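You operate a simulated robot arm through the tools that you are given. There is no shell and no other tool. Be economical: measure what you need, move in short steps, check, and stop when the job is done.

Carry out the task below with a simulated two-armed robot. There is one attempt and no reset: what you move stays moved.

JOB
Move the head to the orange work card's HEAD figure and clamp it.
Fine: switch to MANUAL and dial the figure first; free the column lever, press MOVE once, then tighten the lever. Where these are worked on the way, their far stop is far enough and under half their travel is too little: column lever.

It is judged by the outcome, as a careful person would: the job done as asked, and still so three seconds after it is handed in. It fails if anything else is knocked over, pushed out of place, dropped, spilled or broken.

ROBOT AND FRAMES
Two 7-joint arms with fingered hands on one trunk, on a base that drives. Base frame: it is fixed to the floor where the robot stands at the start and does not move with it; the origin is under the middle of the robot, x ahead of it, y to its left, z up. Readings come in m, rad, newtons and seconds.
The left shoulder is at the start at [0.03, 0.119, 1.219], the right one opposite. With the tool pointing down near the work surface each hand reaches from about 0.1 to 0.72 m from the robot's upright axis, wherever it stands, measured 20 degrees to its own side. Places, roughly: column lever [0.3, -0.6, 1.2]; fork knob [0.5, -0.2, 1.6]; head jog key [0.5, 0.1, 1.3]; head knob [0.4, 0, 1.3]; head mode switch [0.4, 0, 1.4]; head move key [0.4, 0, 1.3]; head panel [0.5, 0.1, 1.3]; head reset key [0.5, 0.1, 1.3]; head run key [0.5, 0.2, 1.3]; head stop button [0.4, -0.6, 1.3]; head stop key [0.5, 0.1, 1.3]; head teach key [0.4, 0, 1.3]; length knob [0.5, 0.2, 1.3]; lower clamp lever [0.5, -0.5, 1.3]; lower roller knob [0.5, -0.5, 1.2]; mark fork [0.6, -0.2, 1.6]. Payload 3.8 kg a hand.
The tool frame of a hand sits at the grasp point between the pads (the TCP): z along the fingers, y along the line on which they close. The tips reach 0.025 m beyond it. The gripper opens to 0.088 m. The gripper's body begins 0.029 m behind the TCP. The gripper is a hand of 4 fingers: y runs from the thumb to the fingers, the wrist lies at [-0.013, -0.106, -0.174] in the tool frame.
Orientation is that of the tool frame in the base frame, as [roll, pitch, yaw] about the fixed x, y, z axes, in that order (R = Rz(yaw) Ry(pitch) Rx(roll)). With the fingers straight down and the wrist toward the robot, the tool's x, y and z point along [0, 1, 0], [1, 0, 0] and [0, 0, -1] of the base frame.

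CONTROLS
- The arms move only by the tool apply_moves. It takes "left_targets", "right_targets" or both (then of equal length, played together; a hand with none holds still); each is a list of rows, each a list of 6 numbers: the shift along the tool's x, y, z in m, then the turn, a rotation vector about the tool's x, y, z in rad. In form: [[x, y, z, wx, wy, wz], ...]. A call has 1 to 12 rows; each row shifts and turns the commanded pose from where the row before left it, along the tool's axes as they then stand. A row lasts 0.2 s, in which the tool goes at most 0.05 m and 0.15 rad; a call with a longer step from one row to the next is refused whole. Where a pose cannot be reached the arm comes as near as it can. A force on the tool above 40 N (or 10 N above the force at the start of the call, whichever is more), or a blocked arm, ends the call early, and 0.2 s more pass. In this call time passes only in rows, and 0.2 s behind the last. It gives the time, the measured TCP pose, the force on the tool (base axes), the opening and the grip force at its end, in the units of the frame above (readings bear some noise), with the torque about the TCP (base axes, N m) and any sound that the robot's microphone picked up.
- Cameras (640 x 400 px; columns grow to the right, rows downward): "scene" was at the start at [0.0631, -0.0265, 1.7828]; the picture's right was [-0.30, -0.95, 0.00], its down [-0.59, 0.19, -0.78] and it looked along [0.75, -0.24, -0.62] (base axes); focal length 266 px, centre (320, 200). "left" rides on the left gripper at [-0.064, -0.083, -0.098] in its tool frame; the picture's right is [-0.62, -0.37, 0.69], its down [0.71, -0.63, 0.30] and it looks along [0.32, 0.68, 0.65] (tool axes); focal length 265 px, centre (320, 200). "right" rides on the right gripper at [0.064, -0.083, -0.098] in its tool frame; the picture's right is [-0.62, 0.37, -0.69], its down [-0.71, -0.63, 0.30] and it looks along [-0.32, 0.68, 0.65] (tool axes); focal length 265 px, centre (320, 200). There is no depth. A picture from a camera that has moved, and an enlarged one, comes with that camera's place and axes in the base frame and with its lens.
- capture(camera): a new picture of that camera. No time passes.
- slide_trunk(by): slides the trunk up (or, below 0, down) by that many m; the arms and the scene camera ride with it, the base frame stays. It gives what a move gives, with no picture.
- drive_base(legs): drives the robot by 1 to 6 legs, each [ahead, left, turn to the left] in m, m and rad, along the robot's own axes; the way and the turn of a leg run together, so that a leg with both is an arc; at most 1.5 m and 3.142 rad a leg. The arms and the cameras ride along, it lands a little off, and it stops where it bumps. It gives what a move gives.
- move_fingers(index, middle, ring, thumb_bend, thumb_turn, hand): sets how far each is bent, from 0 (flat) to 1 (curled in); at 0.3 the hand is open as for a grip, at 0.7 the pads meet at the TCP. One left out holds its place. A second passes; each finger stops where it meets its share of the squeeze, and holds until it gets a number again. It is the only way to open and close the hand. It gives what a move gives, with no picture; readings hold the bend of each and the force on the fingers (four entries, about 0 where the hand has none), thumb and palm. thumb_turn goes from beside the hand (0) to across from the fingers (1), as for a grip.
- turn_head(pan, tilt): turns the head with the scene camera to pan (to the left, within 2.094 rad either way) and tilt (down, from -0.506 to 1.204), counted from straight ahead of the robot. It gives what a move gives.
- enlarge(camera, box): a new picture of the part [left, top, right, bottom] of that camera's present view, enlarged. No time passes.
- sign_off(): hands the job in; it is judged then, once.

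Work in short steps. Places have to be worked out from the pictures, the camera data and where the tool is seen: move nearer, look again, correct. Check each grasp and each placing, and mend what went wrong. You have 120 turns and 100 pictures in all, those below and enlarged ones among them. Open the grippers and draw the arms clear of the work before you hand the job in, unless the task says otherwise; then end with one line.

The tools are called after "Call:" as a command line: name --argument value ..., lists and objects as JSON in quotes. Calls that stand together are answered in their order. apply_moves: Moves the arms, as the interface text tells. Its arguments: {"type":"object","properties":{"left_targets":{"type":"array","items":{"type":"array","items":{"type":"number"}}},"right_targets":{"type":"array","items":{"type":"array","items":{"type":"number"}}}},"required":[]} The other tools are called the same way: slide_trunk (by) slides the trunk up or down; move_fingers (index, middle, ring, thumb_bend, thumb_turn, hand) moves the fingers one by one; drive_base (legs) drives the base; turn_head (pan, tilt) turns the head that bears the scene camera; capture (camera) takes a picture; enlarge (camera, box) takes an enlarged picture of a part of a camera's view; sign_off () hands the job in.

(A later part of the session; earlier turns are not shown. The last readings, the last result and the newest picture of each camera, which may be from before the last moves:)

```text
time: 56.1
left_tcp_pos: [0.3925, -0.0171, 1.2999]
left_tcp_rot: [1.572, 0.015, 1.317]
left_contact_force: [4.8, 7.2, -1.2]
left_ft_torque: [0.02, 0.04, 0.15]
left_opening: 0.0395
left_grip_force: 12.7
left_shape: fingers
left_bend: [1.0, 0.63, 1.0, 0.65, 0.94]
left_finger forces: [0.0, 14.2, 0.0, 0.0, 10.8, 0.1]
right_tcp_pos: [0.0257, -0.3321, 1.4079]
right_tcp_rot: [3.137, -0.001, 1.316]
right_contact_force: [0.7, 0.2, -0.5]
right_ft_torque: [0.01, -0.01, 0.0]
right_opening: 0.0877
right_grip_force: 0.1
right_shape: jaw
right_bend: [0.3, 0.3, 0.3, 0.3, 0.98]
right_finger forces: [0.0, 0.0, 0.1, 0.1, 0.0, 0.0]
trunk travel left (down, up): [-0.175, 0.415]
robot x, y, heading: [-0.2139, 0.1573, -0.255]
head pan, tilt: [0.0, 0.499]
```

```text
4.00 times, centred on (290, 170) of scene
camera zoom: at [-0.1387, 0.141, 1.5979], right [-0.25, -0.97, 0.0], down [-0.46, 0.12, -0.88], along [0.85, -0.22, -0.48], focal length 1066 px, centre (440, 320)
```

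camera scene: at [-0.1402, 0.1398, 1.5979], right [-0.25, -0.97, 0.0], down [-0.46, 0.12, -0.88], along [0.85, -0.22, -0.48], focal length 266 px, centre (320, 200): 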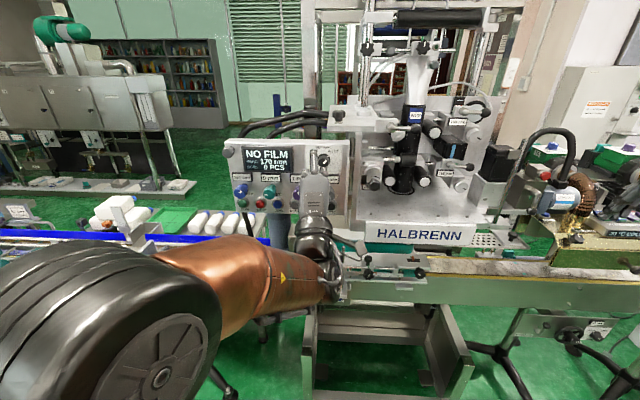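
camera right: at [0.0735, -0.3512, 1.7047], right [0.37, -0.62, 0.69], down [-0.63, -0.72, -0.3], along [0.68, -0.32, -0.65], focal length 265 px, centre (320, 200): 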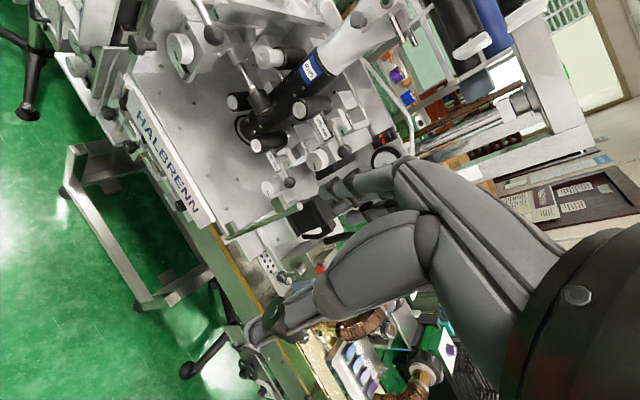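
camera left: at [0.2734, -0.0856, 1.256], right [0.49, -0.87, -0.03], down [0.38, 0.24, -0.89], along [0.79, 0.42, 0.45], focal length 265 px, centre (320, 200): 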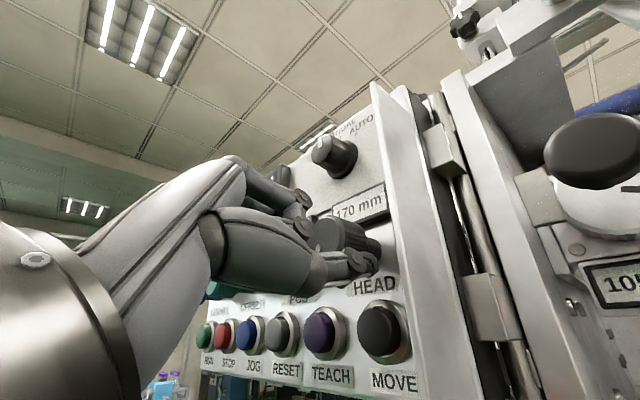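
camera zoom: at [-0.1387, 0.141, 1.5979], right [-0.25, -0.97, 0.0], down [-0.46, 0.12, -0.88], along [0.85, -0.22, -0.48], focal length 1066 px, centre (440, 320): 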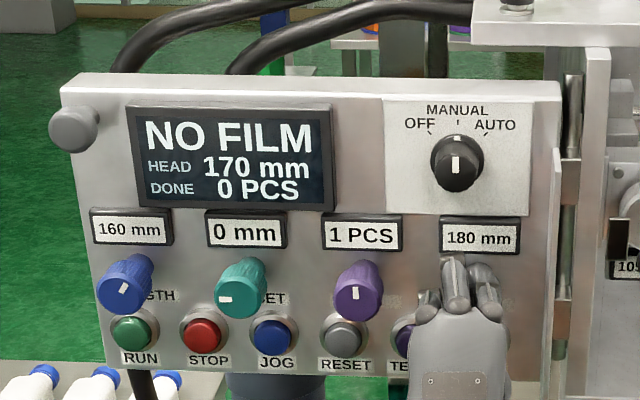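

The set figure now reads 180 mm (about 10 mm per 45°). I open, roll back 57°, and re-grip for another turn.

Call:
move_fingers --hand "left" --middle 0.4 --thumb_bend 0.4

Call:
apply_moves --left_targets '[[0, 0, 0, 0, 0, -0.125], [0, 0, 0, 0, 0, -0.125], [0, 0, 0, 0, 0, -0.125], [0, 0, 0, 0, 0, -0.125], [0, 0, 0, 0, 0, -0.125], [0, 0, 0, 0, 0, -0.125], [0, 0, 0, 0, 0, -0.125], [0, 0, 0, 0, 0, -0.125]]'

Call:
capture --camera "left"

Call:
enlarge --camera "scene" --box '[210, 120, 370, 220]'

```text
time: 57.1
left_tcp_pos: [0.3921, -0.0195, 1.299]
left_tcp_rot: [1.572, 0.015, 1.316]
left_contact_force: [-0.1, 0.7, 0.6]
left_ft_torque: [0.0, 0.03, 0.01]
left_opening: 0.0484
left_grip_force: 0.1
left_shape: fingers
left_bend: [1.0, 0.4, 1.0, 0.4, 0.97]
left_finger forces: [0.0, 0.0, 0.0, 0.0, 0.0, 0.0]
right_tcp_pos: [0.0262, -0.3336, 1.4089]
right_tcp_rot: [3.135, -0.001, 1.316]
right_contact_force: [0.6, 0.5, -0.2]
right_ft_torque: [0.02, -0.04, 0.0]
right_opening: 0.0874
right_grip_force: 0.1
right_shape: jaw
right_bend: [0.3, 0.3, 0.3, 0.3, 0.98]
right_finger forces: [0.0, 0.1, 0.0, 0.1, 0.1, 0.0]
trunk travel left (down, up): [-0.175, 0.415]
robot x, y, heading: [-0.2065, 0.1537, -0.251]
head pan, tilt: [0.0, 0.499]
```

```text
time: 58.9
left_tcp_pos: [0.3925, -0.0177, 1.2997]
left_tcp_rot: [1.575, 1.017, 1.319]
left_contact_force: [0.0, 0.1, -0.6]
left_ft_torque: [-0.01, 0.0, 0.01]
left_opening: 0.0484
left_grip_force: 0.0
left_shape: fingers
left_bend: [1.0, 0.4, 1.0, 0.4, 0.97]
left_finger forces: [0.0, 0.1, 0.0, 0.1, 0.0, 0.0]
right_tcp_pos: [0.0253, -0.3342, 1.4082]
right_tcp_rot: [3.136, -0.002, 1.316]
right_contact_force: [-0.2, 0.7, -0.2]
right_ft_torque: [-0.05, 0.01, 0.02]
right_opening: 0.0877
right_grip_force: 0.0
right_shape: jaw
right_bend: [0.3, 0.3, 0.3, 0.3, 0.98]
right_finger forces: [0.1, 0.0, 0.0, 0.1, 0.0, 0.0]
trunk travel left (down, up): [-0.175, 0.415]
robot x, y, heading: [-0.2135, 0.1559, -0.253]
head pan, tilt: [0.0, 0.499]
```

```text
44 pictures are left
camera left: at [0.2702, -0.0951, 1.3098], right [0.51, -0.79, 0.33], down [0.25, -0.23, -0.94], along [0.82, 0.56, 0.08], focal length 265 px, centre (320, 200)
```

left: 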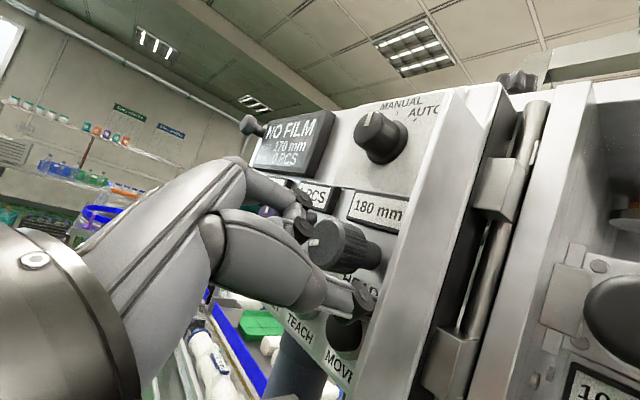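

```text
4.00 times, centred on (290, 170) of scene
camera zoom: at [-0.1399, 0.1397, 1.5979], right [-0.25, -0.97, 0.0], down [-0.46, 0.12, -0.88], along [0.85, -0.22, -0.48], focal length 1066 px, centre (440, 320)
```

zoom: 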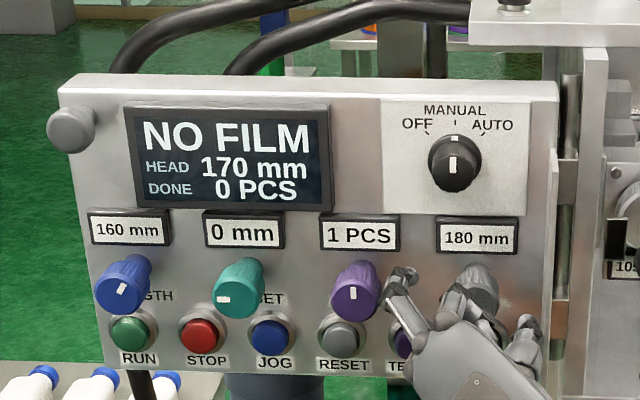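

Still 180, hand clear. I re-grip and turn clockwise ~0.97 rad.

Call:
move_fingers --hand "left" --middle 0.75 --thumb_bend 0.75

Call:
apply_moves --left_targets '[[0, 0, 0, 0, 0, 0.12], [0, 0, 0, 0, 0, 0.12], [0, 0, 0, 0, 0, 0.12], [0, 0, 0, 0, 0, 0.12], [0, 0, 0, 0, 0, 0.12], [0, 0, 0, 0, 0, 0.12], [0, 0, 0, 0, 0, 0.12], [0, 0, 0, 0, 0, 0.12]]'

Call:
enlarge --camera "scene" --box '[210, 120, 370, 220]'

```text
time: 59.9
left_tcp_pos: [0.3931, -0.0186, 1.2972]
left_tcp_rot: [1.581, 1.016, 1.324]
left_contact_force: [1.1, 0.0, -8.3]
left_ft_torque: [0.06, 0.17, -0.12]
left_opening: 0.0398
left_grip_force: 12.2
left_shape: fingers
left_bend: [1.0, 0.63, 1.0, 0.64, 0.95]
left_finger forces: [0.0, 12.6, 0.0, 0.1, 12.7, 0.0]
right_tcp_pos: [0.0263, -0.3331, 1.4077]
right_tcp_rot: [3.137, 0.0, 1.316]
right_contact_force: [-1.3, -0.4, 0.2]
right_ft_torque: [-0.01, 0.0, 0.0]
right_opening: 0.0876
right_grip_force: 0.1
right_shape: jaw
right_bend: [0.3, 0.3, 0.3, 0.3, 0.98]
right_finger forces: [0.0, 0.1, 0.0, 0.1, 0.1, 0.0]
trunk travel left (down, up): [-0.175, 0.415]
robot x, y, heading: [-0.2128, 0.1609, -0.256]
head pan, tilt: [0.0, 0.499]
```

```text
time: 61.7
left_tcp_pos: [0.3937, -0.0162, 1.2993]
left_tcp_rot: [1.573, 0.053, 1.316]
left_contact_force: [5.8, 7.3, -2.2]
left_ft_torque: [0.01, 0.08, 0.11]
left_opening: 0.0393
left_grip_force: 12.5
left_shape: fingers
left_bend: [1.0, 0.63, 1.0, 0.65, 0.95]
left_finger forces: [0.0, 14.6, 0.0, 0.1, 10.6, 0.0]
right_tcp_pos: [0.0254, -0.3332, 1.4086]
right_tcp_rot: [3.137, 0.0, 1.316]
right_contact_force: [-0.3, 0.0, -0.3]
right_ft_torque: [-0.01, 0.01, -0.02]
right_opening: 0.0876
right_grip_force: 0.0
right_shape: jaw
right_bend: [0.3, 0.3, 0.3, 0.3, 0.98]
right_finger forces: [0.0, 0.0, 0.0, 0.0, 0.1, 0.0]
trunk travel left (down, up): [-0.175, 0.415]
robot x, y, heading: [-0.2085, 0.1562, -0.251]
head pan, tilt: [0.0, 0.499]
```

```text
4.00 times, centred on (290, 170) of scene
camera zoom: at [-0.1383, 0.1409, 1.5978], right [-0.25, -0.97, 0.0], down [-0.46, 0.12, -0.88], along [0.85, -0.22, -0.48], focal length 1066 px, centre (440, 320)
```

zoom: 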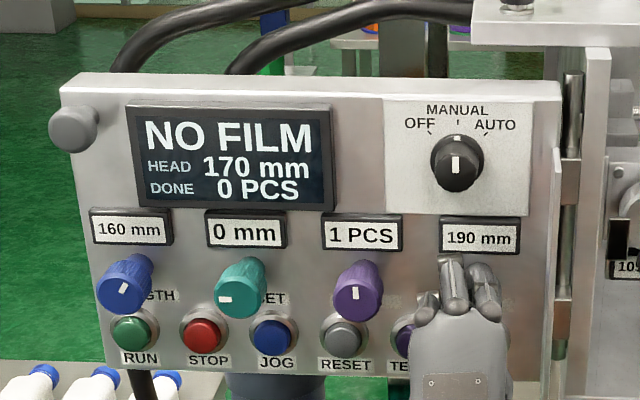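

190 now. One more re-grip; I'll turn ~0.7 rad and read before finishing.

Call:
move_fingers --hand "left" --middle 0.4 --thumb_bend 0.4

Call:
apply_moves --left_targets '[[0, 0, 0, 0, 0, -0.12], [0, 0, 0, 0, 0, -0.12], [0, 0, 0, 0, 0, -0.12], [0, 0, 0, 0, 0, -0.12], [0, 0, 0, 0, 0, -0.12], [0, 0, 0, 0, 0, -0.12], [0, 0, 0, 0, 0, -0.12], [0, 0, 0, 0, 0, -0.12]]'

Call:
move_fingers --hand "left" --middle 0.75 --thumb_bend 0.75

Call:
apply_moves --left_targets '[[0, 0, 0, 0, 0, 0.115], [0, 0, 0, 0, 0, 0.115], [0, 0, 0, 0, 0, 0.115], [0, 0, 0, 0, 0, 0.115], [0, 0, 0, 0, 0, 0.115], [0, 0, 0, 0, 0, 0.115]]'

Call:
enlarge --camera "scene" --box '[210, 120, 370, 220]'

```text
time: 62.7
left_tcp_pos: [0.3924, -0.0183, 1.2998]
left_tcp_rot: [1.572, 0.055, 1.315]
left_contact_force: [1.2, 0.1, -0.1]
left_ft_torque: [0.01, 0.0, -0.01]
left_opening: 0.048
left_grip_force: 0.0
left_shape: fingers
left_bend: [1.0, 0.4, 1.0, 0.4, 0.97]
left_finger forces: [0.0, 0.0, 0.1, 0.1, 0.0, 0.1]
right_tcp_pos: [0.0247, -0.3322, 1.4094]
right_tcp_rot: [3.135, -0.003, 1.318]
right_contact_force: [0.7, -0.2, -1.0]
right_ft_torque: [-0.01, 0.01, 0.02]
right_opening: 0.0875
right_grip_force: 0.1
right_shape: jaw
right_bend: [0.3, 0.3, 0.3, 0.3, 0.98]
right_finger forces: [0.1, 0.1, 0.1, 0.0, 0.0, 0.1]
trunk travel left (down, up): [-0.175, 0.415]
robot x, y, heading: [-0.208, 0.1605, -0.254]
head pan, tilt: [0.0, 0.499]
```

```text
time: 64.5
left_tcp_pos: [0.3916, -0.0188, 1.2978]
left_tcp_rot: [1.573, 1.017, 1.316]
left_contact_force: [0.4, 0.1, -0.5]
left_ft_torque: [0.01, 0.01, 0.0]
left_opening: 0.0486
left_grip_force: 0.2
left_shape: fingers
left_bend: [1.0, 0.4, 1.0, 0.4, 0.97]
left_finger forces: [0.1, 0.0, 0.1, 0.1, 0.1, 0.0]
right_tcp_pos: [0.0259, -0.3342, 1.4092]
right_tcp_rot: [3.136, 0.001, 1.317]
right_contact_force: [0.2, 0.4, -0.5]
right_ft_torque: [0.03, 0.0, -0.02]
right_opening: 0.0877
right_grip_force: 0.1
right_shape: jaw
right_bend: [0.3, 0.3, 0.3, 0.3, 0.98]
right_finger forces: [0.0, 0.0, 0.0, 0.0, 0.1, 0.0]
trunk travel left (down, up): [-0.175, 0.415]
robot x, y, heading: [-0.2115, 0.1619, -0.259]
head pan, tilt: [0.0, 0.499]
```

```text
time: 65.5
left_tcp_pos: [0.3928, -0.0195, 1.2988]
left_tcp_rot: [1.58, 1.016, 1.322]
left_contact_force: [2.2, 0.0, -7.8]
left_ft_torque: [0.1, 0.16, -0.09]
left_opening: 0.0398
left_grip_force: 12.4
left_shape: fingers
left_bend: [1.0, 0.63, 1.0, 0.64, 0.95]
left_finger forces: [0.0, 12.8, 0.0, 0.0, 12.4, 0.1]
right_tcp_pos: [0.025, -0.3345, 1.4088]
right_tcp_rot: [3.138, -0.001, 1.316]
right_contact_force: [-0.2, -0.3, -0.1]
right_ft_torque: [-0.02, 0.02, 0.0]
right_opening: 0.0874
right_grip_force: 0.0
right_shape: jaw
right_bend: [0.3, 0.3, 0.3, 0.3, 0.98]
right_finger forces: [0.1, 0.0, 0.0, 0.1, 0.0, 0.0]
trunk travel left (down, up): [-0.175, 0.415]
robot x, y, heading: [-0.2101, 0.161, -0.249]
head pan, tilt: [0.0, 0.499]
```

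```text
time: 66.9
left_tcp_pos: [0.3946, -0.0163, 1.2992]
left_tcp_rot: [1.573, 0.324, 1.316]
left_contact_force: [4.9, 5.9, -5.8]
left_ft_torque: [0.06, 0.16, 0.03]
left_opening: 0.0397
left_grip_force: 11.8
left_shape: fingers
left_bend: [1.0, 0.63, 1.0, 0.65, 0.95]
left_finger forces: [0.0, 13.6, 0.0, 0.0, 10.8, 0.0]
right_tcp_pos: [0.0258, -0.3334, 1.4085]
right_tcp_rot: [3.136, 0.0, 1.316]
right_contact_force: [-0.3, 0.2, 0.2]
right_ft_torque: [0.01, -0.01, 0.01]
right_opening: 0.0875
right_grip_force: 0.0
right_shape: jaw
right_bend: [0.3, 0.3, 0.3, 0.3, 0.98]
right_finger forces: [0.0, 0.0, 0.0, 0.1, 0.0, 0.1]
trunk travel left (down, up): [-0.175, 0.415]
robot x, y, heading: [-0.2101, 0.1595, -0.258]
head pan, tilt: [0.0, 0.499]
```

```text
4.00 times, centred on (290, 170) of scene
camera zoom: at [-0.1384, 0.1403, 1.5978], right [-0.25, -0.97, 0.0], down [-0.46, 0.12, -0.88], along [0.85, -0.22, -0.48], focal length 1066 px, centre (440, 320)
```

zoom: 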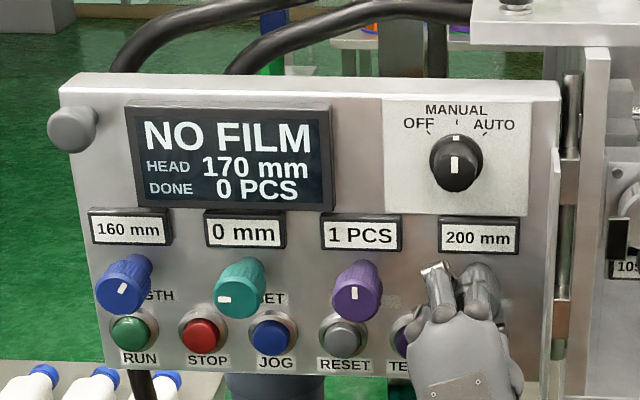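

Set figure is 200 mm. I release and back the hand away.

Call:
move_fingers --hand "left" --middle 0.4 --thumb_bend 0.4

Call:
apply_moves --left_targets '[[0, 0, -0.04, 0, 0, 0], [0, 0, -0.04, 0, 0, 0], [0, 0, -0.03, 0, 0, -0.1]]'

Call:
enlarge --camera "scene" --box '[210, 120, 370, 220]'

Call:
turn_head --pan -0.5 --tilt 0.45

Call:
capture --camera "scene"

```text
time: 67.9
left_tcp_pos: [0.3926, -0.0179, 1.2998]
left_tcp_rot: [1.572, 0.327, 1.314]
left_contact_force: [0.4, -1.7, 0.0]
left_ft_torque: [-0.01, 0.0, -0.02]
left_opening: 0.0482
left_grip_force: 0.0
left_shape: fingers
left_bend: [1.0, 0.4, 1.0, 0.4, 0.97]
left_finger forces: [0.0, 0.0, 0.0, 0.1, 0.0, 0.0]
right_tcp_pos: [0.0244, -0.334, 1.4082]
right_tcp_rot: [3.134, -0.003, 1.315]
right_contact_force: [0.7, 0.7, 0.4]
right_ft_torque: [0.0, 0.0, 0.01]
right_opening: 0.0877
right_grip_force: 0.0
right_shape: jaw
right_bend: [0.3, 0.3, 0.3, 0.3, 0.98]
right_finger forces: [0.0, 0.0, 0.0, 0.1, 0.0, 0.1]
trunk travel left (down, up): [-0.175, 0.415]
robot x, y, heading: [-0.2138, 0.1569, -0.253]
head pan, tilt: [0.0, 0.499]
```

```text
time: 68.7
left_tcp_pos: [0.2835, 0.0101, 1.299]
left_tcp_rot: [1.572, 0.424, 1.314]
left_contact_force: [-0.5, -0.1, 0.8]
left_ft_torque: [-0.01, -0.01, -0.03]
left_opening: 0.0483
left_grip_force: 0.1
left_shape: fingers
left_bend: [1.0, 0.4, 1.0, 0.4, 0.97]
left_finger forces: [0.0, 0.1, 0.0, 0.0, 0.1, 0.0]
right_tcp_pos: [0.0246, -0.3339, 1.4084]
right_tcp_rot: [3.134, -0.002, 1.315]
right_contact_force: [-0.3, -0.6, -0.1]
right_ft_torque: [-0.02, -0.01, 0.0]
right_opening: 0.0878
right_grip_force: 0.1
right_shape: jaw
right_bend: [0.3, 0.3, 0.3, 0.3, 0.98]
right_finger forces: [0.1, 0.1, 0.0, 0.1, 0.1, 0.0]
trunk travel left (down, up): [-0.175, 0.415]
robot x, y, heading: [-0.2071, 0.157, -0.247]
head pan, tilt: [0.0, 0.499]
```

```text
4.00 times, centred on (290, 170) of scene
camera zoom: at [-0.1407, 0.1395, 1.5979], right [-0.25, -0.97, 0.0], down [-0.46, 0.12, -0.88], along [0.85, -0.22, -0.48], focal length 1066 px, centre (440, 320)
```

zoom: 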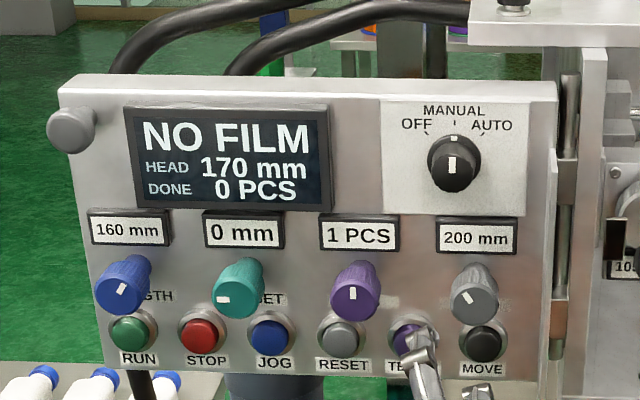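

```text
time: 69.7
left_tcp_pos: [0.2861, 0.0088, 1.2993]
left_tcp_rot: [1.573, 0.426, 1.316]
left_contact_force: [0.3, 0.1, -0.6]
left_ft_torque: [-0.02, -0.01, 0.01]
left_opening: 0.0483
left_grip_force: 0.0
left_shape: fingers
left_bend: [1.0, 0.4, 1.0, 0.4, 0.97]
left_finger forces: [0.0, 0.0, 0.0, 0.1, 0.1, 0.0]
right_tcp_pos: [0.0239, -0.3341, 1.4074]
right_tcp_rot: [3.134, -0.002, 1.315]
right_contact_force: [1.0, 0.7, -0.3]
right_ft_torque: [-0.02, -0.02, -0.01]
right_opening: 0.0875
right_grip_force: 0.0
right_shape: jaw
right_bend: [0.3, 0.3, 0.3, 0.3, 0.98]
right_finger forces: [0.1, 0.0, 0.1, 0.1, 0.0, 0.0]
trunk travel left (down, up): [-0.175, 0.415]
robot x, y, heading: [-0.2085, 0.1573, -0.256]
head pan, tilt: [-0.499, 0.45]
```

```text
39 pictures are left
camera scene: at [-0.1612, 0.0997, 1.6024], right [-0.68, -0.73, 0.0], down [-0.32, 0.3, -0.9], along [0.66, -0.61, -0.44], focal length 266 px, centre (320, 200)
```

scene: 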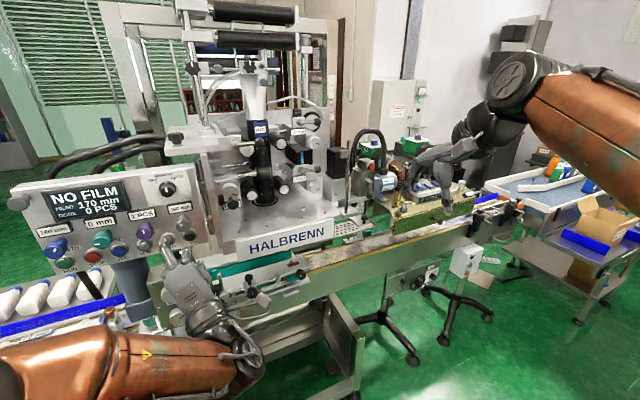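

MANUAL and 200 mm set; MOVE key front ≈ [0.428,-0.036,1.256]. Now I drive sideways to the right toward the column lever and look.

Call:
drive_base --legs '[[-0.03, -0.48, 0]]'

Call:
turn_head --pan -0.25 --tilt 0.55

Call:
capture --camera "scene"

Call:
capture --camera "right"

```text
time: 72.5
left_tcp_pos: [0.135, -0.4499, 1.2994]
left_tcp_rot: [1.573, 0.426, 1.315]
left_contact_force: [-0.5, -0.7, -0.4]
left_ft_torque: [0.0, -0.03, -0.02]
left_opening: 0.0485
left_grip_force: 0.0
left_shape: fingers
left_bend: [1.0, 0.4, 1.0, 0.4, 0.97]
left_finger forces: [0.0, 0.1, 0.0, 0.0, 0.0, 0.1]
right_tcp_pos: [-0.1243, -0.7928, 1.4081]
right_tcp_rot: [3.135, -0.001, 1.314]
right_contact_force: [-0.7, 0.1, 0.3]
right_ft_torque: [0.0, 0.01, -0.02]
right_opening: 0.0878
right_grip_force: 0.1
right_shape: jaw
right_bend: [0.3, 0.3, 0.3, 0.3, 0.98]
right_finger forces: [0.1, 0.1, 0.0, 0.0, 0.1, 0.1]
trunk travel left (down, up): [-0.175, 0.415]
robot x, y, heading: [-0.3572, -0.3, -0.257]
head pan, tilt: [-0.499, 0.45]
```

```text
time: 73.3
left_tcp_pos: [0.1354, -0.4485, 1.3]
left_tcp_rot: [1.572, 0.427, 1.314]
left_contact_force: [-0.2, -0.2, 0.0]
left_ft_torque: [-0.03, 0.01, 0.03]
left_opening: 0.048
left_grip_force: 0.1
left_shape: fingers
left_bend: [1.0, 0.4, 1.0, 0.4, 0.97]
left_finger forces: [0.1, 0.1, 0.0, 0.0, 0.1, 0.1]
right_tcp_pos: [-0.1243, -0.7913, 1.4093]
right_tcp_rot: [3.135, -0.003, 1.314]
right_contact_force: [0.0, -0.5, -0.7]
right_ft_torque: [-0.02, 0.01, -0.02]
right_opening: 0.0874
right_grip_force: 0.0
right_shape: jaw
right_bend: [0.3, 0.3, 0.3, 0.3, 0.98]
right_finger forces: [0.0, 0.1, 0.1, 0.1, 0.0, 0.1]
trunk travel left (down, up): [-0.175, 0.415]
robot x, y, heading: [-0.3568, -0.2997, -0.254]
head pan, tilt: [-0.25, 0.55]
```

```text
38 pictures are left
camera scene: at [-0.2991, -0.3389, 1.5934], right [-0.48, -0.88, 0.0], down [-0.46, 0.25, -0.85], along [0.75, -0.41, -0.52], focal length 266 px, centre (320, 200)
```

scene: 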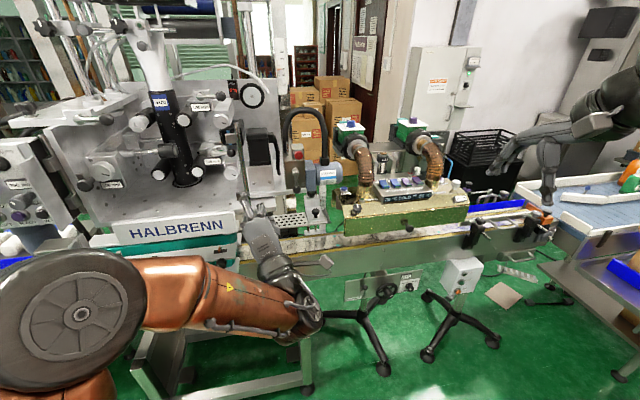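

```text
37 pictures are left
camera right: at [-0.1902, -0.7085, 1.5062], right [0.2, -0.69, 0.69], down [-0.79, -0.53, -0.31], along [0.58, -0.49, -0.65], focal length 265 px, centre (320, 200)
```

right: 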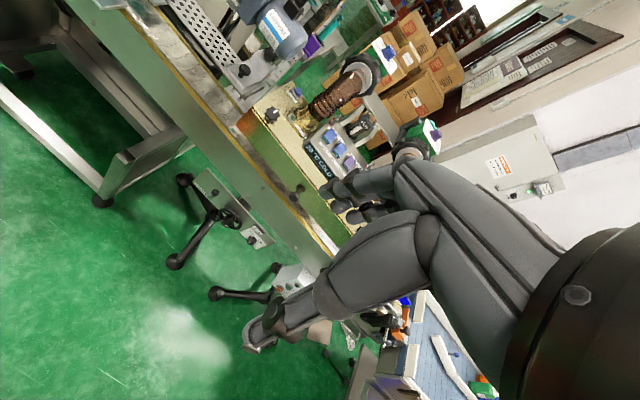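

Call:
enlarge --camera "scene" --box '[235, 100, 365, 235]'

```text
2.96 times, centred on (300, 168) of scene
camera zoom: at [-0.2991, -0.3389, 1.5934], right [-0.48, -0.88, 0.0], down [-0.46, 0.25, -0.85], along [0.75, -0.41, -0.52], focal length 790 px, centre (379, 296)
```

zoom: 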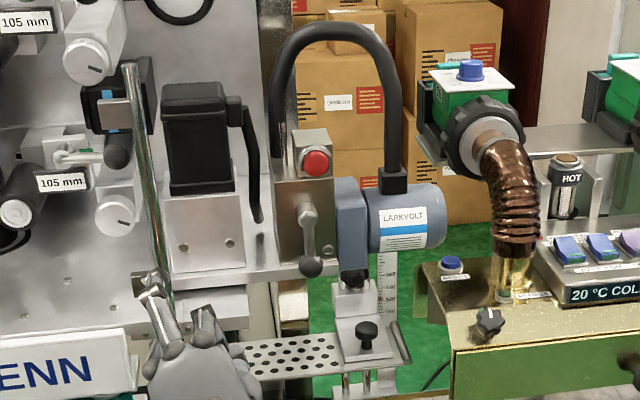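

The column lever hangs down from a hub below the red stop. I zoom in for markings.

Call:
enlarge --camera "scene" --box '[280, 135, 330, 200]'

```text
6.15 times, centred on (305, 168) of scene
camera zoom: at [-0.2991, -0.3389, 1.5934], right [-0.48, -0.88, 0.0], down [-0.46, 0.25, -0.85], along [0.75, -0.41, -0.52], focal length 1640 px, centre (412, 400)
```

zoom: 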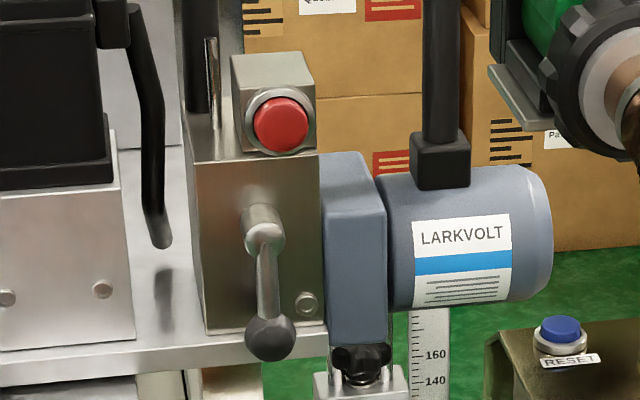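

No marks; it is a clamp lever on a hub at about [0.347,-0.612,1.258] with the ball 5 cm below. I'll push the ball with the left hand's closed thumb–middle "beak". I roll the hand so the wrist is level, close the pinch, then drive closer and lower the trunk.

Call:
apply_moves --left_targets '[[0, 0, 0, 0, 0, -0.135], [0, 0, 0, 0, 0, -0.135], [0, 0, 0, 0, 0, -0.135], [0, 0, 0, 0, 0, -0.135], [0, 0, 0, 0, 0, -0.135], [0, 0, 0, 0, 0, -0.135]]'

Call:
move_fingers --hand "left" --middle 0.72 --thumb_bend 0.72

Call:
drive_base --legs '[[0.11, -0.08, 0]]'

Call:
slide_trunk --by -0.06

Call:
capture --camera "left"

Call:
capture --camera "scene"

```text
time: 74.7
left_tcp_pos: [0.1861, -0.4633, 1.3409]
left_tcp_rot: [1.583, 1.236, 1.324]
left_contact_force: [0.3, 0.2, -0.1]
left_ft_torque: [-0.04, -0.03, -0.01]
left_opening: 0.0483
left_grip_force: 0.0
left_shape: fingers
left_bend: [1.0, 0.4, 1.0, 0.4, 0.97]
left_finger forces: [0.0, 0.0, 0.0, 0.0, 0.0, 0.0]
left hand out of reach, approached as far as the arm can: row 2, 3, 4, 5, 6
right_tcp_pos: [-0.1248, -0.7926, 1.4083]
right_tcp_rot: [3.136, -0.002, 1.317]
right_contact_force: [-0.8, 0.5, -0.1]
right_ft_torque: [0.01, 0.01, 0.0]
right_opening: 0.0878
right_grip_force: 0.0
right_shape: jaw
right_bend: [0.3, 0.3, 0.3, 0.3, 0.98]
right_finger forces: [0.0, 0.0, 0.0, 0.0, 0.1, 0.0]
trunk travel left (down, up): [-0.175, 0.415]
robot x, y, heading: [-0.3647, -0.2979, -0.251]
head pan, tilt: [-0.25, 0.55]
```

```text
time: 75.7
left_tcp_pos: [0.1859, -0.4635, 1.3406]
left_tcp_rot: [1.581, 1.233, 1.322]
left_contact_force: [-0.2, 0.2, -0.4]
left_ft_torque: [-0.03, -0.02, 0.0]
left_opening: 0.0354
left_grip_force: 0.1
left_shape: fingers
left_bend: [1.0, 0.72, 1.0, 0.72, 0.97]
left_finger forces: [0.0, 0.0, 0.1, 0.0, 0.0, 0.0]
right_tcp_pos: [-0.1256, -0.7923, 1.4081]
right_tcp_rot: [3.135, -0.002, 1.313]
right_contact_force: [-0.1, -0.4, -0.6]
right_ft_torque: [-0.02, 0.04, 0.02]
right_opening: 0.0879
right_grip_force: 0.2
right_shape: jaw
right_bend: [0.3, 0.3, 0.3, 0.3, 0.98]
right_finger forces: [0.0, 0.0, 0.0, 0.0, 0.0, 0.1]
trunk travel left (down, up): [-0.175, 0.415]
robot x, y, heading: [-0.3598, -0.3042, -0.254]
head pan, tilt: [-0.25, 0.55]
```

```text
time: 77.0
left_tcp_pos: [0.2741, -0.5712, 1.3399]
left_tcp_rot: [1.589, 1.231, 1.331]
left_contact_force: [-0.2, -0.6, 0.9]
left_ft_torque: [0.02, 0.0, -0.01]
left_opening: 0.0355
left_grip_force: 0.1
left_shape: fingers
left_bend: [1.0, 0.72, 1.0, 0.72, 0.97]
left_finger forces: [0.1, 0.0, 0.1, 0.0, 0.0, 0.1]
right_tcp_pos: [-0.0356, -0.8978, 1.4077]
right_tcp_rot: [3.135, 0.0, 1.315]
right_contact_force: [0.9, -0.3, -0.1]
right_ft_torque: [0.02, 0.01, 0.04]
right_opening: 0.0877
right_grip_force: 0.1
right_shape: jaw
right_bend: [0.3, 0.3, 0.3, 0.3, 0.98]
right_finger forces: [0.1, 0.1, 0.0, 0.0, 0.0, 0.1]
trunk travel left (down, up): [-0.175, 0.415]
robot x, y, heading: [-0.2754, -0.4066, -0.254]
head pan, tilt: [-0.25, 0.55]
```

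```text
time: 78.0
left_tcp_pos: [0.273, -0.5696, 1.2805]
left_tcp_rot: [1.58, 1.234, 1.322]
left_contact_force: [-0.7, 0.1, -0.4]
left_ft_torque: [0.0, 0.03, -0.04]
left_opening: 0.0355
left_grip_force: 0.1
left_shape: fingers
left_bend: [1.0, 0.72, 1.0, 0.72, 0.97]
left_finger forces: [0.1, 0.0, 0.0, 0.1, 0.0, 0.0]
right_tcp_pos: [-0.0368, -0.8968, 1.3491]
right_tcp_rot: [3.135, -0.001, 1.315]
right_contact_force: [1.2, -0.4, 0.5]
right_ft_torque: [0.0, -0.02, 0.0]
right_opening: 0.0877
right_grip_force: 0.1
right_shape: jaw
right_bend: [0.3, 0.3, 0.3, 0.3, 0.98]
right_finger forces: [0.0, 0.1, 0.1, 0.1, 0.0, 0.0]
trunk travel left (down, up): [-0.115, 0.475]
robot x, y, heading: [-0.2711, -0.4042, -0.251]
head pan, tilt: [-0.25, 0.55]
```

```text
34 pictures are left
camera left: at [0.1524, -0.6412, 1.3139], right [0.53, -0.71, 0.46], down [0.2, -0.42, -0.88], along [0.82, 0.56, -0.08], focal length 265 px, centre (320, 200)
```

left: 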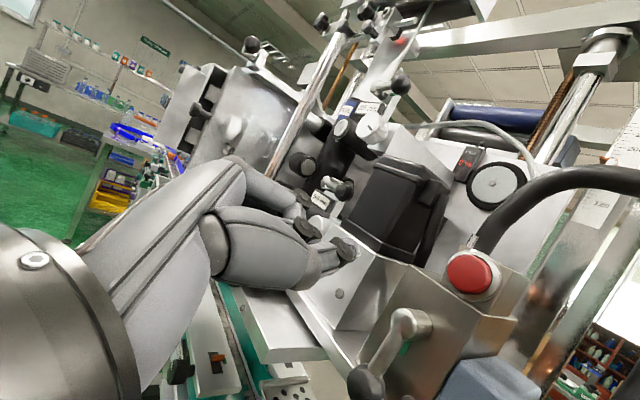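

```text
33 pictures are left
camera scene: at [-0.212, -0.445, 1.5334], right [-0.48, -0.88, 0.0], down [-0.46, 0.25, -0.85], along [0.75, -0.41, -0.52], focal length 266 px, centre (320, 200)
```

scene: 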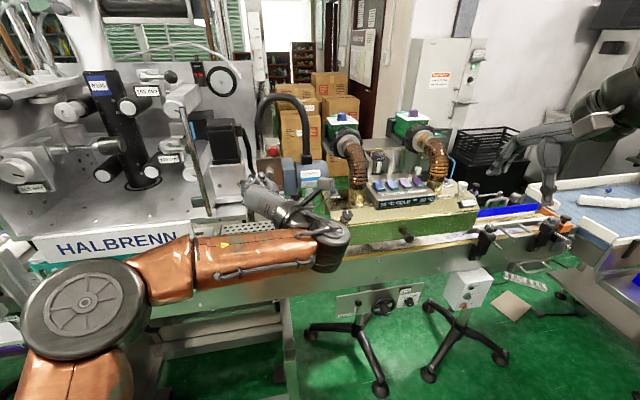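

Ball re-measured at ≈[0.340,-0.614,1.206], hub ≈[0.339,-0.616,1.256]. I lower the beak to ball height, 3 cm left of the ball, still in front of it.

Call:
apply_moves --left_targets '[[0.0353, -0.009, 0, 0, 0, 0], [0.0353, -0.009, 0, 0, 0, 0]]'

Call:
capture --camera "left"

```text
time: 78.6
left_tcp_pos: [0.3032, -0.5708, 1.22]
left_tcp_rot: [1.589, 1.233, 1.328]
left_contact_force: [-0.2, -0.1, 0.0]
left_ft_torque: [-0.02, -0.03, 0.02]
left_opening: 0.0353
left_grip_force: 0.0
left_shape: fingers
left_bend: [1.0, 0.72, 1.0, 0.72, 0.97]
left_finger forces: [0.0, 0.0, 0.0, 0.0, 0.1, 0.0]
left hand out of reach, approached as far as the arm can: row 1, 2
right_tcp_pos: [-0.037, -0.8979, 1.3477]
right_tcp_rot: [3.136, -0.002, 1.314]
right_contact_force: [0.0, -0.7, -0.7]
right_ft_torque: [0.01, 0.05, 0.0]
right_opening: 0.0879
right_grip_force: 0.2
right_shape: jaw
right_bend: [0.3, 0.3, 0.3, 0.3, 0.98]
right_finger forces: [0.0, 0.0, 0.1, 0.0, 0.1, 0.1]
trunk travel left (down, up): [-0.115, 0.475]
robot x, y, heading: [-0.2743, -0.4073, -0.253]
head pan, tilt: [-0.25, 0.55]
```

```text
32 pictures are left
camera left: at [0.1819, -0.6434, 1.2535], right [0.53, -0.71, 0.46], down [0.2, -0.42, -0.88], along [0.82, 0.56, -0.08], focal length 265 px, centre (320, 200)
```

left: 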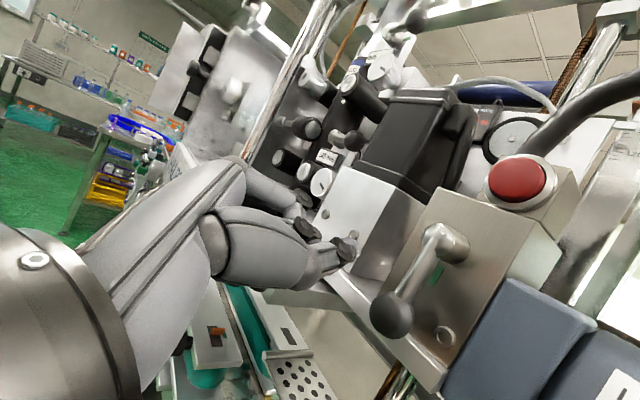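

Ball refined to ≈[0.348,-0.614,1.200], hub [0.344,-0.617,1.253]. There's a green mark near the lever; I zoom.

Call:
enlarge --camera "left" --box '[360, 205, 490, 355]'

```text
2.67 times, centred on (425, 280) of left
camera zoom: at [0.1819, -0.6434, 1.2535], right [0.53, -0.71, 0.46], down [0.2, -0.42, -0.88], along [0.82, 0.56, -0.08], focal length 708 px, centre (40, -13)
```

zoom: 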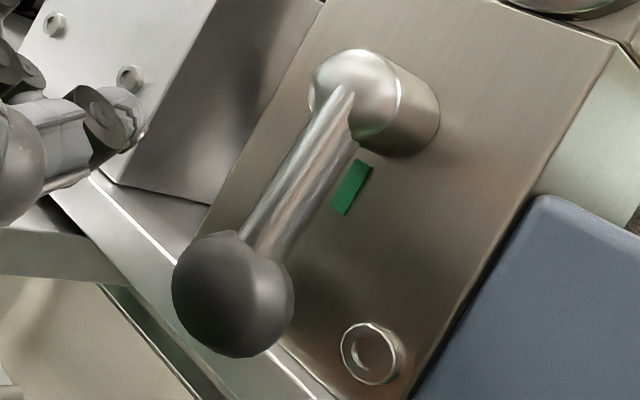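

The green mark sits under the lever's present (clamped) position. I reduce the roll for more reach, lower slightly and advance so the beak is beside the ball.

Call:
apply_moves --left_targets '[[0, 0, 0, 0, 0, 0.12], [0.008, -0.005, 0, 0, 0, 0.12], [0.006, -0.004, 0.01, 0, 0, 0]]'

```text
time: 79.4
left_tcp_pos: [0.311, -0.574, 1.2036]
left_tcp_rot: [1.577, 0.992, 1.317]
left_contact_force: [-1.3, -0.7, -0.3]
left_ft_torque: [-0.01, 0.01, 0.01]
left_opening: 0.0357
left_grip_force: 0.0
left_shape: fingers
left_bend: [1.0, 0.72, 1.0, 0.72, 0.97]
left_finger forces: [0.1, 0.0, 0.0, 0.1, 0.1, 0.0]
right_tcp_pos: [-0.0364, -0.8977, 1.3482]
right_tcp_rot: [3.138, -0.002, 1.317]
right_contact_force: [-0.3, -0.3, -0.6]
right_ft_torque: [-0.01, -0.03, -0.04]
right_opening: 0.0875
right_grip_force: 0.1
right_shape: jaw
right_bend: [0.3, 0.3, 0.3, 0.3, 0.98]
right_finger forces: [0.1, 0.0, 0.0, 0.1, 0.0, 0.0]
trunk travel left (down, up): [-0.115, 0.475]
robot x, y, heading: [-0.2719, -0.4056, -0.252]
head pan, tilt: [-0.25, 0.55]
```

In reach again. I advance 3.2 cm so the beak tip is beside the ball, and check.

Call:
apply_moves --left_targets '[[0.002, 0.003, 0.016, 0, 0, 0], [0, 0, 0.016, 0, 0, 0]]'

Call:
capture --camera "left"

```text
time: 80.0
left_tcp_pos: [0.3435, -0.5783, 1.2038]
left_tcp_rot: [1.578, 0.994, 1.322]
left_contact_force: [0.0, 0.5, 0.8]
left_ft_torque: [-0.01, -0.01, 0.03]
left_opening: 0.0353
left_grip_force: 0.0
left_shape: fingers
left_bend: [1.0, 0.72, 1.0, 0.72, 0.97]
left_finger forces: [0.1, 0.0, 0.0, 0.0, 0.0, 0.1]
right_tcp_pos: [-0.0375, -0.8972, 1.3476]
right_tcp_rot: [3.136, -0.002, 1.316]
right_contact_force: [0.2, 0.0, 0.8]
right_ft_torque: [0.02, 0.0, 0.03]
right_opening: 0.0876
right_grip_force: 0.1
right_shape: jaw
right_bend: [0.3, 0.3, 0.3, 0.3, 0.98]
right_finger forces: [0.0, 0.0, 0.0, 0.0, 0.0, 0.0]
trunk travel left (down, up): [-0.115, 0.475]
robot x, y, heading: [-0.2752, -0.406, -0.253]
head pan, tilt: [-0.25, 0.55]
```

```text
30 pictures are left
camera left: at [0.2207, -0.6553, 1.2119], right [0.51, -0.8, 0.32], down [0.26, -0.21, -0.94], along [0.82, 0.56, 0.1], focal length 265 px, centre (320, 200)
```

left: 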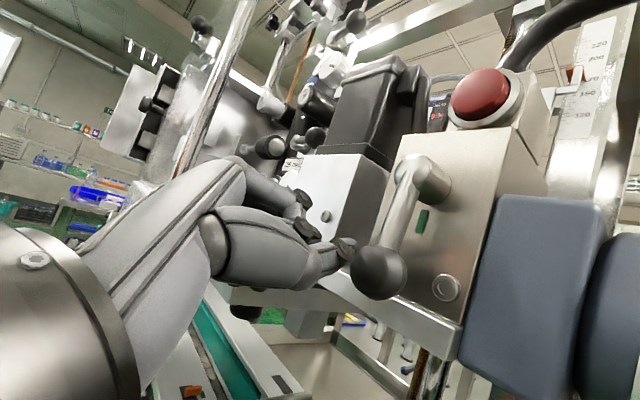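

The beak is beside the ball with overlap. I push the ball to the right along its arc (counter-clockwise) and watch the forces.

Call:
apply_moves --left_targets '[[-0.0065, -0.0117, 0, 0, 0, 0], [-0.0065, -0.0117, 0, 0, 0, 0], [-0.0079, -0.0134, 0, 0, 0, 0]]'

Call:
capture --camera "left"

```text
time: 80.8
left_tcp_pos: [0.3323, -0.6197, 1.2003]
left_tcp_rot: [1.577, 0.994, 1.32]
left_contact_force: [-1.0, 1.7, 0.1]
left_ft_torque: [-0.01, -0.02, 0.01]
left_opening: 0.0348
left_grip_force: 1.0
left_shape: fingers
left_bend: [1.0, 0.72, 1.0, 0.73, 0.98]
left_finger forces: [0.0, 0.0, 0.1, 0.1, 1.5, 0.0]
right_tcp_pos: [-0.037, -0.8984, 1.3488]
right_tcp_rot: [3.136, -0.002, 1.315]
right_contact_force: [0.3, -0.6, 1.1]
right_ft_torque: [-0.01, -0.03, -0.01]
right_opening: 0.0875
right_grip_force: 0.1
right_shape: jaw
right_bend: [0.3, 0.3, 0.3, 0.3, 0.98]
right_finger forces: [0.0, 0.0, 0.0, 0.1, 0.1, 0.0]
trunk travel left (down, up): [-0.115, 0.475]
robot x, y, heading: [-0.2753, -0.4041, -0.253]
head pan, tilt: [-0.25, 0.55]
```

```text
29 pictures are left
camera left: at [0.2107, -0.6965, 1.2091], right [0.51, -0.8, 0.32], down [0.26, -0.21, -0.94], along [0.82, 0.56, 0.1], focal length 265 px, centre (320, 200)
```

left: 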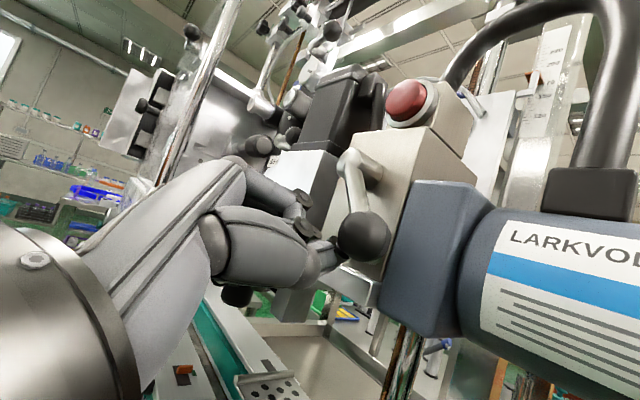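

The lever swings freely with ~2 N. I continue along the arc.

Call:
apply_moves --left_targets '[[-0.0114, -0.0105, 0, 0, 0, 0], [-0.0141, -0.0067, 0, 0, 0, 0], [-0.0154, -0.0022, 0, 0, 0, 0]]'

Call:
capture --camera "left"

```text
time: 81.6
left_tcp_pos: [0.323, -0.6576, 1.2243]
left_tcp_rot: [1.578, 0.992, 1.318]
left_contact_force: [1.4, 0.0, -2.3]
left_ft_torque: [0.01, 0.0, 0.02]
left_opening: 0.0356
left_grip_force: 1.0
left_shape: fingers
left_bend: [1.0, 0.72, 1.0, 0.72, 0.98]
left_finger forces: [0.1, 0.0, 0.1, 0.0, 1.2, 0.1]
right_tcp_pos: [-0.0364, -0.8981, 1.3492]
right_tcp_rot: [3.133, -0.001, 1.316]
right_contact_force: [-0.5, -0.1, -0.3]
right_ft_torque: [0.01, 0.02, 0.02]
right_opening: 0.0875
right_grip_force: 0.0
right_shape: jaw
right_bend: [0.3, 0.3, 0.3, 0.3, 0.98]
right_finger forces: [0.0, 0.0, 0.0, 0.0, 0.0, 0.1]
trunk travel left (down, up): [-0.115, 0.475]
robot x, y, heading: [-0.2728, -0.4072, -0.254]
head pan, tilt: [-0.25, 0.55]
```

```text
28 pictures are left
camera left: at [0.2008, -0.7342, 1.2329], right [0.51, -0.8, 0.32], down [0.26, -0.21, -0.94], along [0.82, 0.56, 0.1], focal length 265 px, centre (320, 200)
```

left: 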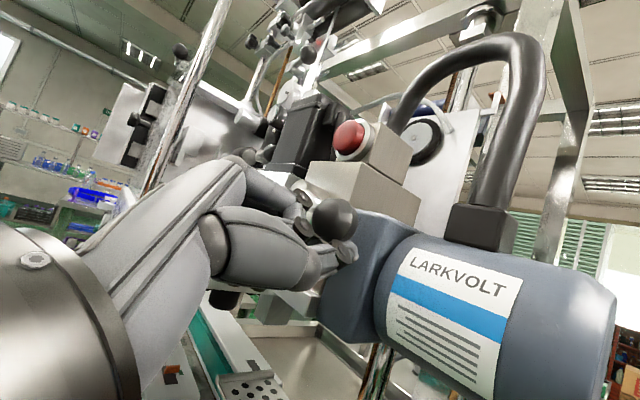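

Ball is now about level with the hub. I continue until it meets the far stop.

Call:
apply_moves --left_targets '[[-0.0153, 0.0025, 0, 0, 0, 0], [-0.0139, 0.0068, 0, 0, 0, 0]]'

Call:
capture --camera "left"

```text
time: 82.2
left_tcp_pos: [0.322, -0.662, 1.2399]
left_tcp_rot: [1.628, 0.988, 1.371]
left_contact_force: [-5.6, 7.7, -14.4]
left_ft_torque: [-0.27, 0.13, 0.2]
left_opening: 0.0359
left_grip_force: 8.4
left_shape: fingers
left_bend: [1.0, 0.73, 1.0, 0.71, 0.98]
left_finger forces: [0.1, 16.2, 0.0, 0.0, 1.2, 0.1]
right_tcp_pos: [-0.0365, -0.8971, 1.3486]
right_tcp_rot: [3.135, 0.001, 1.318]
right_contact_force: [0.2, 0.7, 0.3]
right_ft_torque: [0.03, 0.01, 0.04]
right_opening: 0.0874
right_grip_force: 0.0
right_shape: jaw
right_bend: [0.3, 0.3, 0.3, 0.3, 0.98]
right_finger forces: [0.0, 0.0, 0.0, 0.0, 0.1, 0.0]
trunk travel left (down, up): [-0.115, 0.475]
robot x, y, heading: [-0.2722, -0.4063, -0.25]
head pan, tilt: [-0.25, 0.55]
stopped in row 2 (left hand): the force on the tool passed its limit at 45 N (the readings are from after the stop); the commanded pose is now the measured one
```

```text
27 pictures are left
camera left: at [0.2022, -0.7401, 1.2505], right [0.52, -0.8, 0.29], down [0.23, -0.2, -0.95], along [0.82, 0.57, 0.08], focal length 265 px, centre (320, 200)
```

left: 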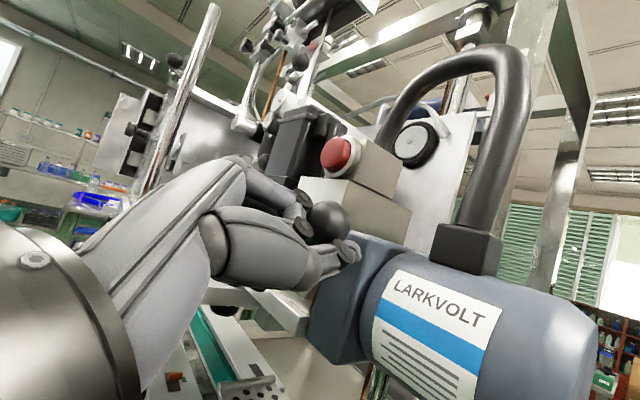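

The far stop was reached (force spike). I back off down and out, then view the lever.

Call:
apply_moves --left_targets '[[0.012, -0.008, 0, -0.05, 0, 0], [0.006, -0.004, -0.03, 0, 0, 0], [0, 0, -0.04, 0, 0, 0]]'

Call:
capture --camera "left"

```text
time: 83.0
left_tcp_pos: [0.2532, -0.6494, 1.2206]
left_tcp_rot: [1.56, 0.989, 1.351]
left_contact_force: [-0.2, -1.0, 0.2]
left_ft_torque: [-0.03, -0.01, 0.01]
left_opening: 0.0353
left_grip_force: 0.1
left_shape: fingers
left_bend: [1.0, 0.72, 1.0, 0.72, 0.98]
left_finger forces: [0.0, 0.0, 0.0, 0.0, 0.1, 0.0]
right_tcp_pos: [-0.0376, -0.8976, 1.3491]
right_tcp_rot: [3.134, -0.002, 1.317]
right_contact_force: [0.0, 0.3, -0.1]
right_ft_torque: [-0.01, 0.0, 0.02]
right_opening: 0.0877
right_grip_force: 0.1
right_shape: jaw
right_bend: [0.3, 0.3, 0.3, 0.3, 0.98]
right_finger forces: [0.0, 0.1, 0.0, 0.0, 0.0, 0.1]
trunk travel left (down, up): [-0.115, 0.475]
robot x, y, heading: [-0.2708, -0.4058, -0.25]
head pan, tilt: [-0.25, 0.55]
```

```text
26 pictures are left
camera left: at [0.1346, -0.7322, 1.228], right [0.54, -0.78, 0.32], down [0.27, -0.2, -0.94], along [0.79, 0.6, 0.11], focal length 265 px, centre (320, 200)
```

left: 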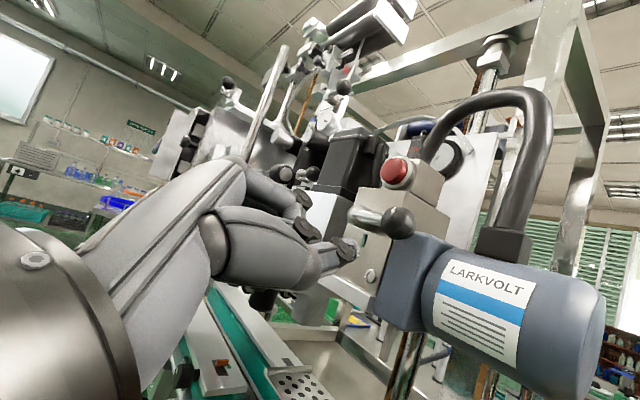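

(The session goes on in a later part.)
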